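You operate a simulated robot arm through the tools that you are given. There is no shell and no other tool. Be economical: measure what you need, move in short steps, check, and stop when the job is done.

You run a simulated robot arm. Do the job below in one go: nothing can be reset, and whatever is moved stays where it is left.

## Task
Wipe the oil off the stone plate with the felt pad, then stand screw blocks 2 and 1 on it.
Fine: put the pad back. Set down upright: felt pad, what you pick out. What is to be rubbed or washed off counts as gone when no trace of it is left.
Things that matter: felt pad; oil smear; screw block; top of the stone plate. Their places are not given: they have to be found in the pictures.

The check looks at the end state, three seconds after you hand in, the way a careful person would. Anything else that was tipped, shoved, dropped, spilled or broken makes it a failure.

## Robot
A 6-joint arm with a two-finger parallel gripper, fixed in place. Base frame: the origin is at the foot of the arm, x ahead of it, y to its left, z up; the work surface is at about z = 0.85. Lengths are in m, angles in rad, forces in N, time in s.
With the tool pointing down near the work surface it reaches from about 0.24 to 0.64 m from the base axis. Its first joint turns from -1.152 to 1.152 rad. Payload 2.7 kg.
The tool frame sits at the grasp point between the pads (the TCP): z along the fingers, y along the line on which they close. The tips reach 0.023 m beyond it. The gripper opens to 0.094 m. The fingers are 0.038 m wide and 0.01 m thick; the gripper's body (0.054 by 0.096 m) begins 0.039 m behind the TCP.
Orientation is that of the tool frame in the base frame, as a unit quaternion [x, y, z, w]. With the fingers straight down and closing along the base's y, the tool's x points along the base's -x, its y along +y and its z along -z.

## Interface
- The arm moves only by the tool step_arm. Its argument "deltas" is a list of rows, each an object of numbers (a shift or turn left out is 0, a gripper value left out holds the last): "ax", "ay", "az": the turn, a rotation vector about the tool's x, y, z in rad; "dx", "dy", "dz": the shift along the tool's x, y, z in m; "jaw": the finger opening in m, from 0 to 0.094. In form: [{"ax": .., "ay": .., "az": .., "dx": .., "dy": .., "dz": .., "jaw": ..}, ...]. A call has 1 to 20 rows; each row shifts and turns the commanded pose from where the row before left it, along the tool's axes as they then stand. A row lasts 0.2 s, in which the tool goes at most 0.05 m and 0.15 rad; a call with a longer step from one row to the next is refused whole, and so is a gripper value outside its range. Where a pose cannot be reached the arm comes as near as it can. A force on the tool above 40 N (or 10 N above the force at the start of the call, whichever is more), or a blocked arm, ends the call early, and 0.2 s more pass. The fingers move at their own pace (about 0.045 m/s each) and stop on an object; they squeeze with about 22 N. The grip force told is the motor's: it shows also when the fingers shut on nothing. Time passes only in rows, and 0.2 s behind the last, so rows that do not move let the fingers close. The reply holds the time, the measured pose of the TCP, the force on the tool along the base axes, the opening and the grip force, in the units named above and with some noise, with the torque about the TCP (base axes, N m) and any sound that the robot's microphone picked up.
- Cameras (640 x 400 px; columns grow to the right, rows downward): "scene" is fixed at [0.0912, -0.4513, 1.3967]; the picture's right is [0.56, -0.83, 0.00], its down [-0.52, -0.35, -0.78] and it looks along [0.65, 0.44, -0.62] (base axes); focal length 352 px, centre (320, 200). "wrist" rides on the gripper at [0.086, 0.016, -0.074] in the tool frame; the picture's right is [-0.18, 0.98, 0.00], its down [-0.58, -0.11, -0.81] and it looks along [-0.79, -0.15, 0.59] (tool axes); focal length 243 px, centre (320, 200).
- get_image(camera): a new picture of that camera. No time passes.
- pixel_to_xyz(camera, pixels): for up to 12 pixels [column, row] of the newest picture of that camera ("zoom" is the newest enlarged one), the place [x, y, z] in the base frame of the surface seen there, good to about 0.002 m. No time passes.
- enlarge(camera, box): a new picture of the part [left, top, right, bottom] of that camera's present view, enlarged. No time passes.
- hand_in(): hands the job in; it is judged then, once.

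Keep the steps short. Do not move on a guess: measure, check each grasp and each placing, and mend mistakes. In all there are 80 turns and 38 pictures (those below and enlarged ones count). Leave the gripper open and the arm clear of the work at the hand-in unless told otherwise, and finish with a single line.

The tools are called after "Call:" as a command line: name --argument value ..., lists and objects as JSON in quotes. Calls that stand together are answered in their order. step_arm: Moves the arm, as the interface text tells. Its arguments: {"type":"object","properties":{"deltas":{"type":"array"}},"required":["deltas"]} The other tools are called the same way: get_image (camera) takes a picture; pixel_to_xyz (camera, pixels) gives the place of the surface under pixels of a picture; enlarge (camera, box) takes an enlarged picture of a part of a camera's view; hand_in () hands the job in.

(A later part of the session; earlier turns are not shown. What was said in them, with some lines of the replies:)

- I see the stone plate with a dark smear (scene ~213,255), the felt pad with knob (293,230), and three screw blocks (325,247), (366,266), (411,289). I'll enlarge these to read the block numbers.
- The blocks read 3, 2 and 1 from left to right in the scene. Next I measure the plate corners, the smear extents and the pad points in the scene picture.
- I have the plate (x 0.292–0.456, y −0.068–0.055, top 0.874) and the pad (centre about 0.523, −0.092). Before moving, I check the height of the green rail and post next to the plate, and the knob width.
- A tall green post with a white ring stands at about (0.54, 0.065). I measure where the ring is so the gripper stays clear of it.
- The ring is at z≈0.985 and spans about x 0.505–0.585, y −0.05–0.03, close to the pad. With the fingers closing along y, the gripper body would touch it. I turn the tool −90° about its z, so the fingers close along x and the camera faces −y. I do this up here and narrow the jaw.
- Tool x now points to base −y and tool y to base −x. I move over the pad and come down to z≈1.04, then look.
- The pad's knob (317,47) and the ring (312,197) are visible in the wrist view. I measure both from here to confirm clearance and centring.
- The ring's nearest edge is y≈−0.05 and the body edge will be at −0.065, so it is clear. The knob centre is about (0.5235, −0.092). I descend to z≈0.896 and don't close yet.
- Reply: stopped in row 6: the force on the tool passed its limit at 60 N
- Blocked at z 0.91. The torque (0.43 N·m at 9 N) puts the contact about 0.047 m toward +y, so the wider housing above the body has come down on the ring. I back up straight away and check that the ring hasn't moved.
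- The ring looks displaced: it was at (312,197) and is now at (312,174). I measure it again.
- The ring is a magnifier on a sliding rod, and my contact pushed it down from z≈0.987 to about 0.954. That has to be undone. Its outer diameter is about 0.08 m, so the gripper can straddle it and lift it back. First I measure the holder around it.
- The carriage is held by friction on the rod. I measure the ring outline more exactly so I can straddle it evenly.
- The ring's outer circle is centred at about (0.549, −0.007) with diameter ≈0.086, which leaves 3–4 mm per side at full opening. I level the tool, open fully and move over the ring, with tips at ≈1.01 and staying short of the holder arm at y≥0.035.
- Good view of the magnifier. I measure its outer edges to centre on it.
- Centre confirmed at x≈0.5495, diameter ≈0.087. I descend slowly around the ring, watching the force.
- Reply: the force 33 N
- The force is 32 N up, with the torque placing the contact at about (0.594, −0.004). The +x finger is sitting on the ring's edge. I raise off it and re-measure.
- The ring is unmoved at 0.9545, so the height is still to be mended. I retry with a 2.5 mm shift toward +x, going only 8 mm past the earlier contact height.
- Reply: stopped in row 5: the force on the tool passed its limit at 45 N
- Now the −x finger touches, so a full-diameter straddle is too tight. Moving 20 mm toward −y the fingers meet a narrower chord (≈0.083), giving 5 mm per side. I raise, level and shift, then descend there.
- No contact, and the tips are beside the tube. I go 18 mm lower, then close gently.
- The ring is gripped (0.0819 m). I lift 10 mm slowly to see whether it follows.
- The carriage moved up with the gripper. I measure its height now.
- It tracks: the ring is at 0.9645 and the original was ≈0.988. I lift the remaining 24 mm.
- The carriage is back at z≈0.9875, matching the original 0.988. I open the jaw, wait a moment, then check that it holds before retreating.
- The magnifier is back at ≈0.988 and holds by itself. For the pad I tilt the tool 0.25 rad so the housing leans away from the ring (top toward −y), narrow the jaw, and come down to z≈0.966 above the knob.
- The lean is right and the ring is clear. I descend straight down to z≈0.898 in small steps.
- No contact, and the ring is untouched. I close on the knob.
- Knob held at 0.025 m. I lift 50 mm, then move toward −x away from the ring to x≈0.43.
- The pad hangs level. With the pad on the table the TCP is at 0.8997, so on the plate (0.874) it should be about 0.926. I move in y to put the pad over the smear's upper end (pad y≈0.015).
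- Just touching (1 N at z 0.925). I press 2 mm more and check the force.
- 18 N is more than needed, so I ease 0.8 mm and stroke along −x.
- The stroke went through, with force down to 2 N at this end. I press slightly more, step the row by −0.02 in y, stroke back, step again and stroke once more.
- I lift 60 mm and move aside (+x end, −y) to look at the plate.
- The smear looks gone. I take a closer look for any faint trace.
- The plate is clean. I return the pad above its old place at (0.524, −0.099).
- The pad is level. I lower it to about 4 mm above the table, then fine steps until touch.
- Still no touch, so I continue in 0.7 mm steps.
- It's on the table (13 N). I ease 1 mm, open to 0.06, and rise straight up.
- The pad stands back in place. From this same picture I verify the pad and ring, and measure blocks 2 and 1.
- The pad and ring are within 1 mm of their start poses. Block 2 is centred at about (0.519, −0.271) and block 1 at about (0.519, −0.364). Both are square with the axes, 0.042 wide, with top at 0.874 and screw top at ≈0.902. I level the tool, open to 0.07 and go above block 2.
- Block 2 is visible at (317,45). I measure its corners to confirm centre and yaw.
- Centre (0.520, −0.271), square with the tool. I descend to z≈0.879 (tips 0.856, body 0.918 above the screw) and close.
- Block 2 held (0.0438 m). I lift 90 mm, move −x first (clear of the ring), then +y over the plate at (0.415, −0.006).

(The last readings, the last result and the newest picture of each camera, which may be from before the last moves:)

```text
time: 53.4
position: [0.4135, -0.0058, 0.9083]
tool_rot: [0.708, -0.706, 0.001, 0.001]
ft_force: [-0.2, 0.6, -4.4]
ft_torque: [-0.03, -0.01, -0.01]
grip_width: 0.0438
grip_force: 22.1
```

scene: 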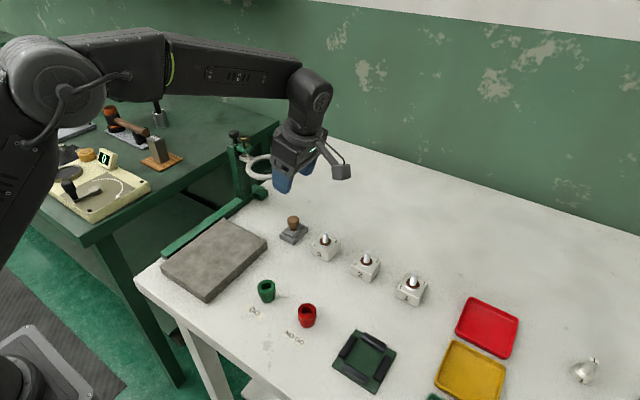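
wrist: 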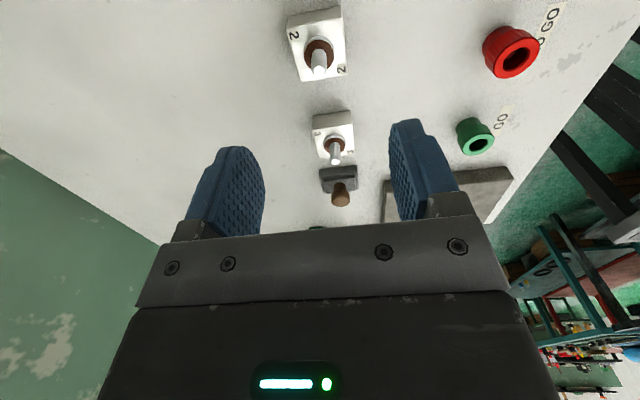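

Weight 4.4 N, and contact is expected at about 0.903. I take fine steps down.

Call:
step_arm --deltas '[{"dz": 0.0025}, {"dz": 0.001}, {"dz": 0.001}, {}]'

```text
time: 54.4
position: [0.415, -0.0067, 0.9058]
tool_rot: [0.708, -0.706, 0.0, 0.001]
ft_force: [0.3, -0.2, -4.0]
ft_torque: [-0.03, 0.0, -0.03]
grip_width: 0.0437
grip_force: 22.1
```

Call:
step_arm --deltas '[{"dz": 0.001}, {"dz": 0.001}, {}]'

```text
time: 55.2
position: [0.4152, -0.0057, 0.9014]
tool_rot: [0.708, -0.706, 0.0, 0.001]
ft_force: [1.0, -0.1, -3.6]
ft_torque: [-0.05, 0.0, -0.03]
grip_width: 0.0439
grip_force: 21.7
```

Call:
step_arm --deltas '[{"dz": 0.0008}, {"dz": 0.0007}, {}]'

```text
time: 56.0
position: [0.4147, -0.0052, 0.901]
tool_rot: [0.708, -0.706, 0.001, 0.0]
ft_force: [-6.5, -1.8, 14.9]
ft_torque: [-0.04, 0.17, -0.01]
grip_width: 0.0435
grip_force: 22.1
```

Touched down (force +15 N). I ease 1 mm, open to 0.06, and rise.

Call:
step_arm --deltas '[{"dz": -0.001}, {"jaw": 0.06}, {}, {}, {"dz": -0.01}, {"dz": -0.03}, {"dz": -0.04}, {"dz": -0.04}, {}]'

Call:
enlarge --camera "scene" --box '[140, 130, 330, 300]'

```text
time: 58.0
position: [0.4163, -0.0059, 1.0234]
tool_rot: [0.709, -0.706, 0.001, 0.001]
ft_force: [0.2, -0.8, 0.0]
ft_torque: [-0.04, -0.01, -0.02]
grip_width: 0.0601
grip_force: 0.1
```

```text
2.35 times, centred on (235, 215) of scene
```

zoom: 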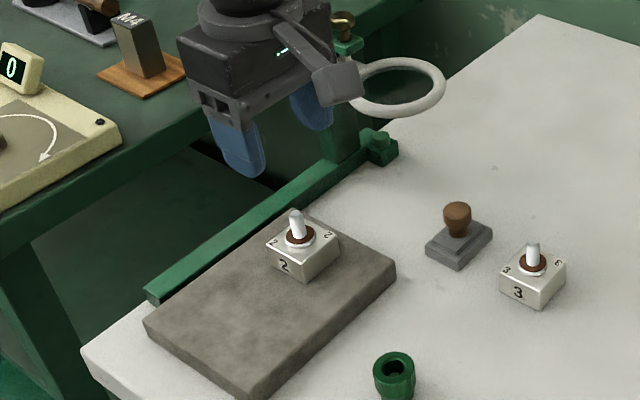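

Block 2 is on the plate. I check that it's level via its corner heights and screw.

Call:
pixel_to_xyz --camera "zoom" --pixels '[[268, 245], [303, 258], [338, 240], [305, 225], [283, 238], [295, 213], [299, 230], [305, 281], [272, 256], [320, 250]]'

Call:
enlarge --camera "scene" --box '[205, 205, 265, 260]'

```text
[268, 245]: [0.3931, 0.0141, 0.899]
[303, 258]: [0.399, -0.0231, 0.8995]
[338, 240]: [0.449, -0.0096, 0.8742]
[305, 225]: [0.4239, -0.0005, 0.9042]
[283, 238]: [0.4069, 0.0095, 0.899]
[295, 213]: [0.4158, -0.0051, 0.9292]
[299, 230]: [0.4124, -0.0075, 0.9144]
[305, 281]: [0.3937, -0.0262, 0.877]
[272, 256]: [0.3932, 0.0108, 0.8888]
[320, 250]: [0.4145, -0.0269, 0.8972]
```

```text
7.27 times, centred on (235, 232) of scene
```

zoom: 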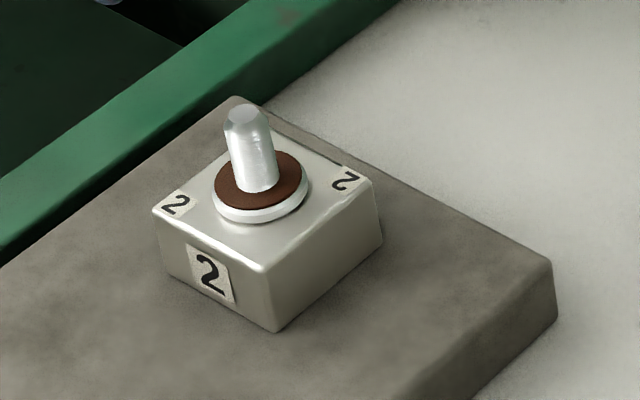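

Block 2 stands flat at (0.415, −0.006). Next I go to above block 1: −y first, then +x.

Call:
step_arm --deltas '[{"dx": 0.04, "jaw": 0.07}, {"dx": 0.04}, {"dx": 0.04}, {"dx": 0.04}, {"dx": 0.04}, {"dx": 0.04}, {"dx": 0.04}, {"dx": 0.04}, {"dx": 0.038, "dy": -0.02}, {"dy": -0.042}, {"dy": -0.041}, {}]'

Call:
get_image --camera "wrist"

```text
time: 60.6
position: [0.5131, -0.3587, 1.0213]
tool_rot: [0.709, -0.706, 0.0, 0.0]
ft_force: [-0.5, -0.9, 0.4]
ft_torque: [-0.01, 0.03, 0.01]
grip_width: 0.0698
grip_force: 0.0
out of reach, approached as far as the arm can: row 11
```

```text
7 pictures are left
```

wrist: 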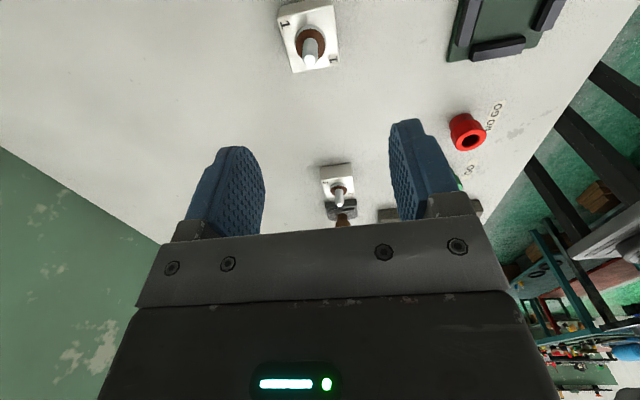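

The arm is a little short at this height (radius limit), and lower down it reaches further. I measure block 1.

Call:
pixel_to_xyz --camera "wrist" --pixels '[[282, 12], [330, 4], [294, 71], [337, 63], [311, 60], [288, 40], [335, 30], [306, 55], [316, 55]]'

Call:
step_arm --deltas '[{"dz": 0.025}, {"dz": 0.025}, {}]'

```text
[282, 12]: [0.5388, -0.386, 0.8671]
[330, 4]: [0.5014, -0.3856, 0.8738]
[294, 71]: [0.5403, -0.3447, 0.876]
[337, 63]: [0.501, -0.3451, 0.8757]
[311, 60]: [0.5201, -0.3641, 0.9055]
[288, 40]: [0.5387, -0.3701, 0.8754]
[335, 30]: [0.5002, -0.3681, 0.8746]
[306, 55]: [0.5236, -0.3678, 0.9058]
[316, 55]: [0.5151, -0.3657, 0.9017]
```

```text
time: 61.4
position: [0.5128, -0.3599, 0.9718]
tool_rot: [0.709, -0.706, 0.001, 0.0]
ft_force: [0.3, 0.8, -0.9]
ft_torque: [-0.01, 0.0, -0.02]
grip_width: 0.0703
grip_force: 0.0
```

Block 1's centre is (0.520, −0.365). At this lower height I correct laterally.

Call:
step_arm --deltas '[{"dy": -0.0072, "dx": 0.005}, {}]'

```text
time: 62.0
position: [0.5201, -0.3641, 0.9718]
tool_rot: [0.708, -0.706, -0.001, 0.0]
ft_force: [-0.1, -0.2, 0.5]
ft_torque: [-0.01, 0.03, 0.03]
grip_width: 0.0699
grip_force: 0.0
```

Aligned. I descend to z≈0.878 and close.

Call:
step_arm --deltas '[{"dz": 0.03}, {"dz": 0.03}, {"dz": 0.02}, {"dz": 0.0138}, {}]'

Call:
step_arm --deltas '[{"jaw": 0.025}, {}, {}, {}]'

```text
time: 63.2
position: [0.5206, -0.3663, 0.8781]
tool_rot: [0.708, -0.706, 0.0, 0.001]
ft_force: [0.2, -0.6, 0.1]
ft_torque: [0.0, 0.03, -0.01]
grip_width: 0.0698
grip_force: 0.1
```

```text
time: 64.2
position: [0.5209, -0.3651, 0.8771]
tool_rot: [0.709, -0.706, 0.001, 0.001]
ft_force: [-0.9, 0.0, -0.3]
ft_torque: [0.08, 0.08, 0.04]
grip_width: 0.0439
grip_force: 22.0
```

Held (0.0439 m). I lift 90 mm, move −x to 0.337, then +y to over the plate's near half.

Call:
step_arm --deltas '[{"dz": -0.02}, {"dz": -0.035}, {"dz": -0.035}, {"dy": 0.046}, {"dy": 0.046}, {"dy": 0.046}, {"dy": 0.046}, {}]'

Call:
step_arm --deltas '[{"dx": -0.04}, {"dx": -0.04}, {"dx": -0.04}, {"dx": -0.04}, {"dx": -0.04}, {"dx": -0.04}, {"dx": -0.04}, {"dx": -0.04}, {"dx": -0.039}, {}]'

```text
time: 66.0
position: [0.3363, -0.3658, 0.9676]
tool_rot: [0.709, -0.705, 0.0, 0.001]
ft_force: [0.4, 0.6, -3.8]
ft_torque: [-0.02, 0.0, 0.01]
grip_width: 0.0436
grip_force: 21.9
```

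```text
time: 68.2
position: [0.3351, -0.0073, 0.968]
tool_rot: [0.708, -0.706, 0.001, 0.0]
ft_force: [-0.8, 0.4, -3.6]
ft_torque: [-0.01, 0.0, 0.01]
grip_width: 0.044
grip_force: 22.4
```

I lower to about 3 mm above the plate, then fine steps.

Call:
step_arm --deltas '[{"dz": 0.03}, {"dz": 0.025}, {"dz": 0.007}, {}]'

Call:
step_arm --deltas '[{"dz": 0.001}, {"dz": 0.001}, {}]'

```text
time: 69.2
position: [0.3358, -0.0068, 0.9051]
tool_rot: [0.708, -0.706, 0.001, 0.0]
ft_force: [-0.5, -1.2, -4.5]
ft_torque: [0.01, 0.04, -0.01]
grip_width: 0.044
grip_force: 22.4
```

```text
time: 70.0
position: [0.3364, -0.0089, 0.9043]
tool_rot: [0.708, -0.706, 0.0, 0.0]
ft_force: [0.4, 0.1, -4.1]
ft_torque: [-0.03, -0.01, 0.0]
grip_width: 0.0438
grip_force: 22.2
```

Call:
step_arm --deltas '[{"dz": 0.001}, {"dz": 0.0007}, {}]'

```text
time: 70.8
position: [0.3367, -0.0072, 0.9013]
tool_rot: [0.708, -0.706, 0.001, 0.001]
ft_force: [-5.0, -1.4, 14.7]
ft_torque: [-0.01, 0.11, -0.07]
grip_width: 0.0438
grip_force: 21.8
```

Touched down (+15 N). I ease 1 mm, open to 0.06 and rise straight up.

Call:
step_arm --deltas '[{"dz": -0.001}, {"jaw": 0.06}, {}, {}, {"dz": -0.01}, {"dz": -0.03}, {"dz": -0.04}, {"dz": -0.04}, {"dz": -0.04}, {"dz": -0.04}, {"jaw": 0.094}, {}, {}]'

Call:
get_image --camera "scene"

Call:
enlarge --camera "scene" --box '[150, 200, 310, 310]'

```text
time: 73.6
position: [0.3357, -0.0074, 1.1032]
tool_rot: [0.708, -0.706, 0.001, 0.001]
ft_force: [-0.3, 0.1, 0.7]
ft_torque: [0.0, 0.03, 0.02]
grip_width: 0.0941
grip_force: 0.2
```

```text
6 pictures are left
```

scene: 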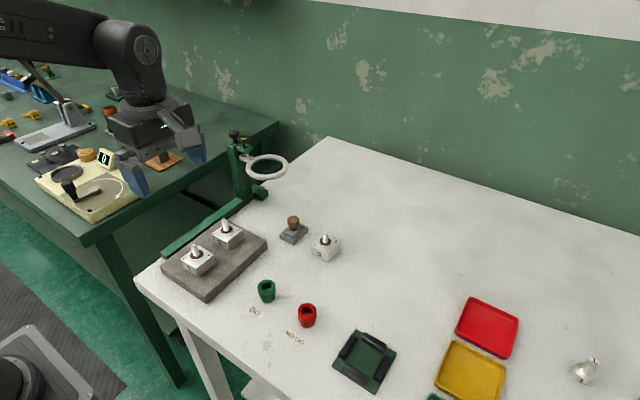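

```text
3.64 times, centred on (230, 255) of scene
```

zoom: 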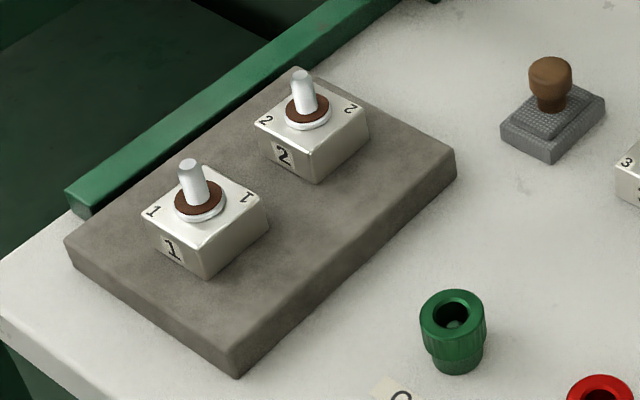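

Both blocks stand on the clean plate. As a last check I verify the ring, plate corners, pad and block tops.

Call:
pixel_to_xyz --camera "scene" --pixels '[[248, 165], [253, 174], [285, 165], [265.5, 241.5], [161.5, 266], [205, 295], [187, 259], [207, 264], [216, 232], [237, 238], [282, 233], [307, 228]]'

```text
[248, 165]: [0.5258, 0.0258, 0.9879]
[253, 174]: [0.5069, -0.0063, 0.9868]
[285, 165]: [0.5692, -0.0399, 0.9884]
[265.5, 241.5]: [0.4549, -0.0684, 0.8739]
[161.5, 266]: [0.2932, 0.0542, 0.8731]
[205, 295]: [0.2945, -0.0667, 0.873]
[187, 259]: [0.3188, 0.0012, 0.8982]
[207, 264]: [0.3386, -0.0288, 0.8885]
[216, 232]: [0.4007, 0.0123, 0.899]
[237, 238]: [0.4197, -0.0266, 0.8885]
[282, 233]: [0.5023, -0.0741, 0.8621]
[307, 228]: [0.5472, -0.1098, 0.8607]
```

Everything measures in place: the plate hasn't moved, the pad and ring are at their original spots, and both blocks are level. The gripper is open and clear, so I hand in.

Call:
hand_in

```text
The job is handed in.
```

The oil is wiped off the stone plate, the felt pad is back in its place, and screw blocks 2 and 1 stand upright on the plate; on the way I bumped the magnifier ring about 34 mm down its rod and lifted it back to within about 1 mm.
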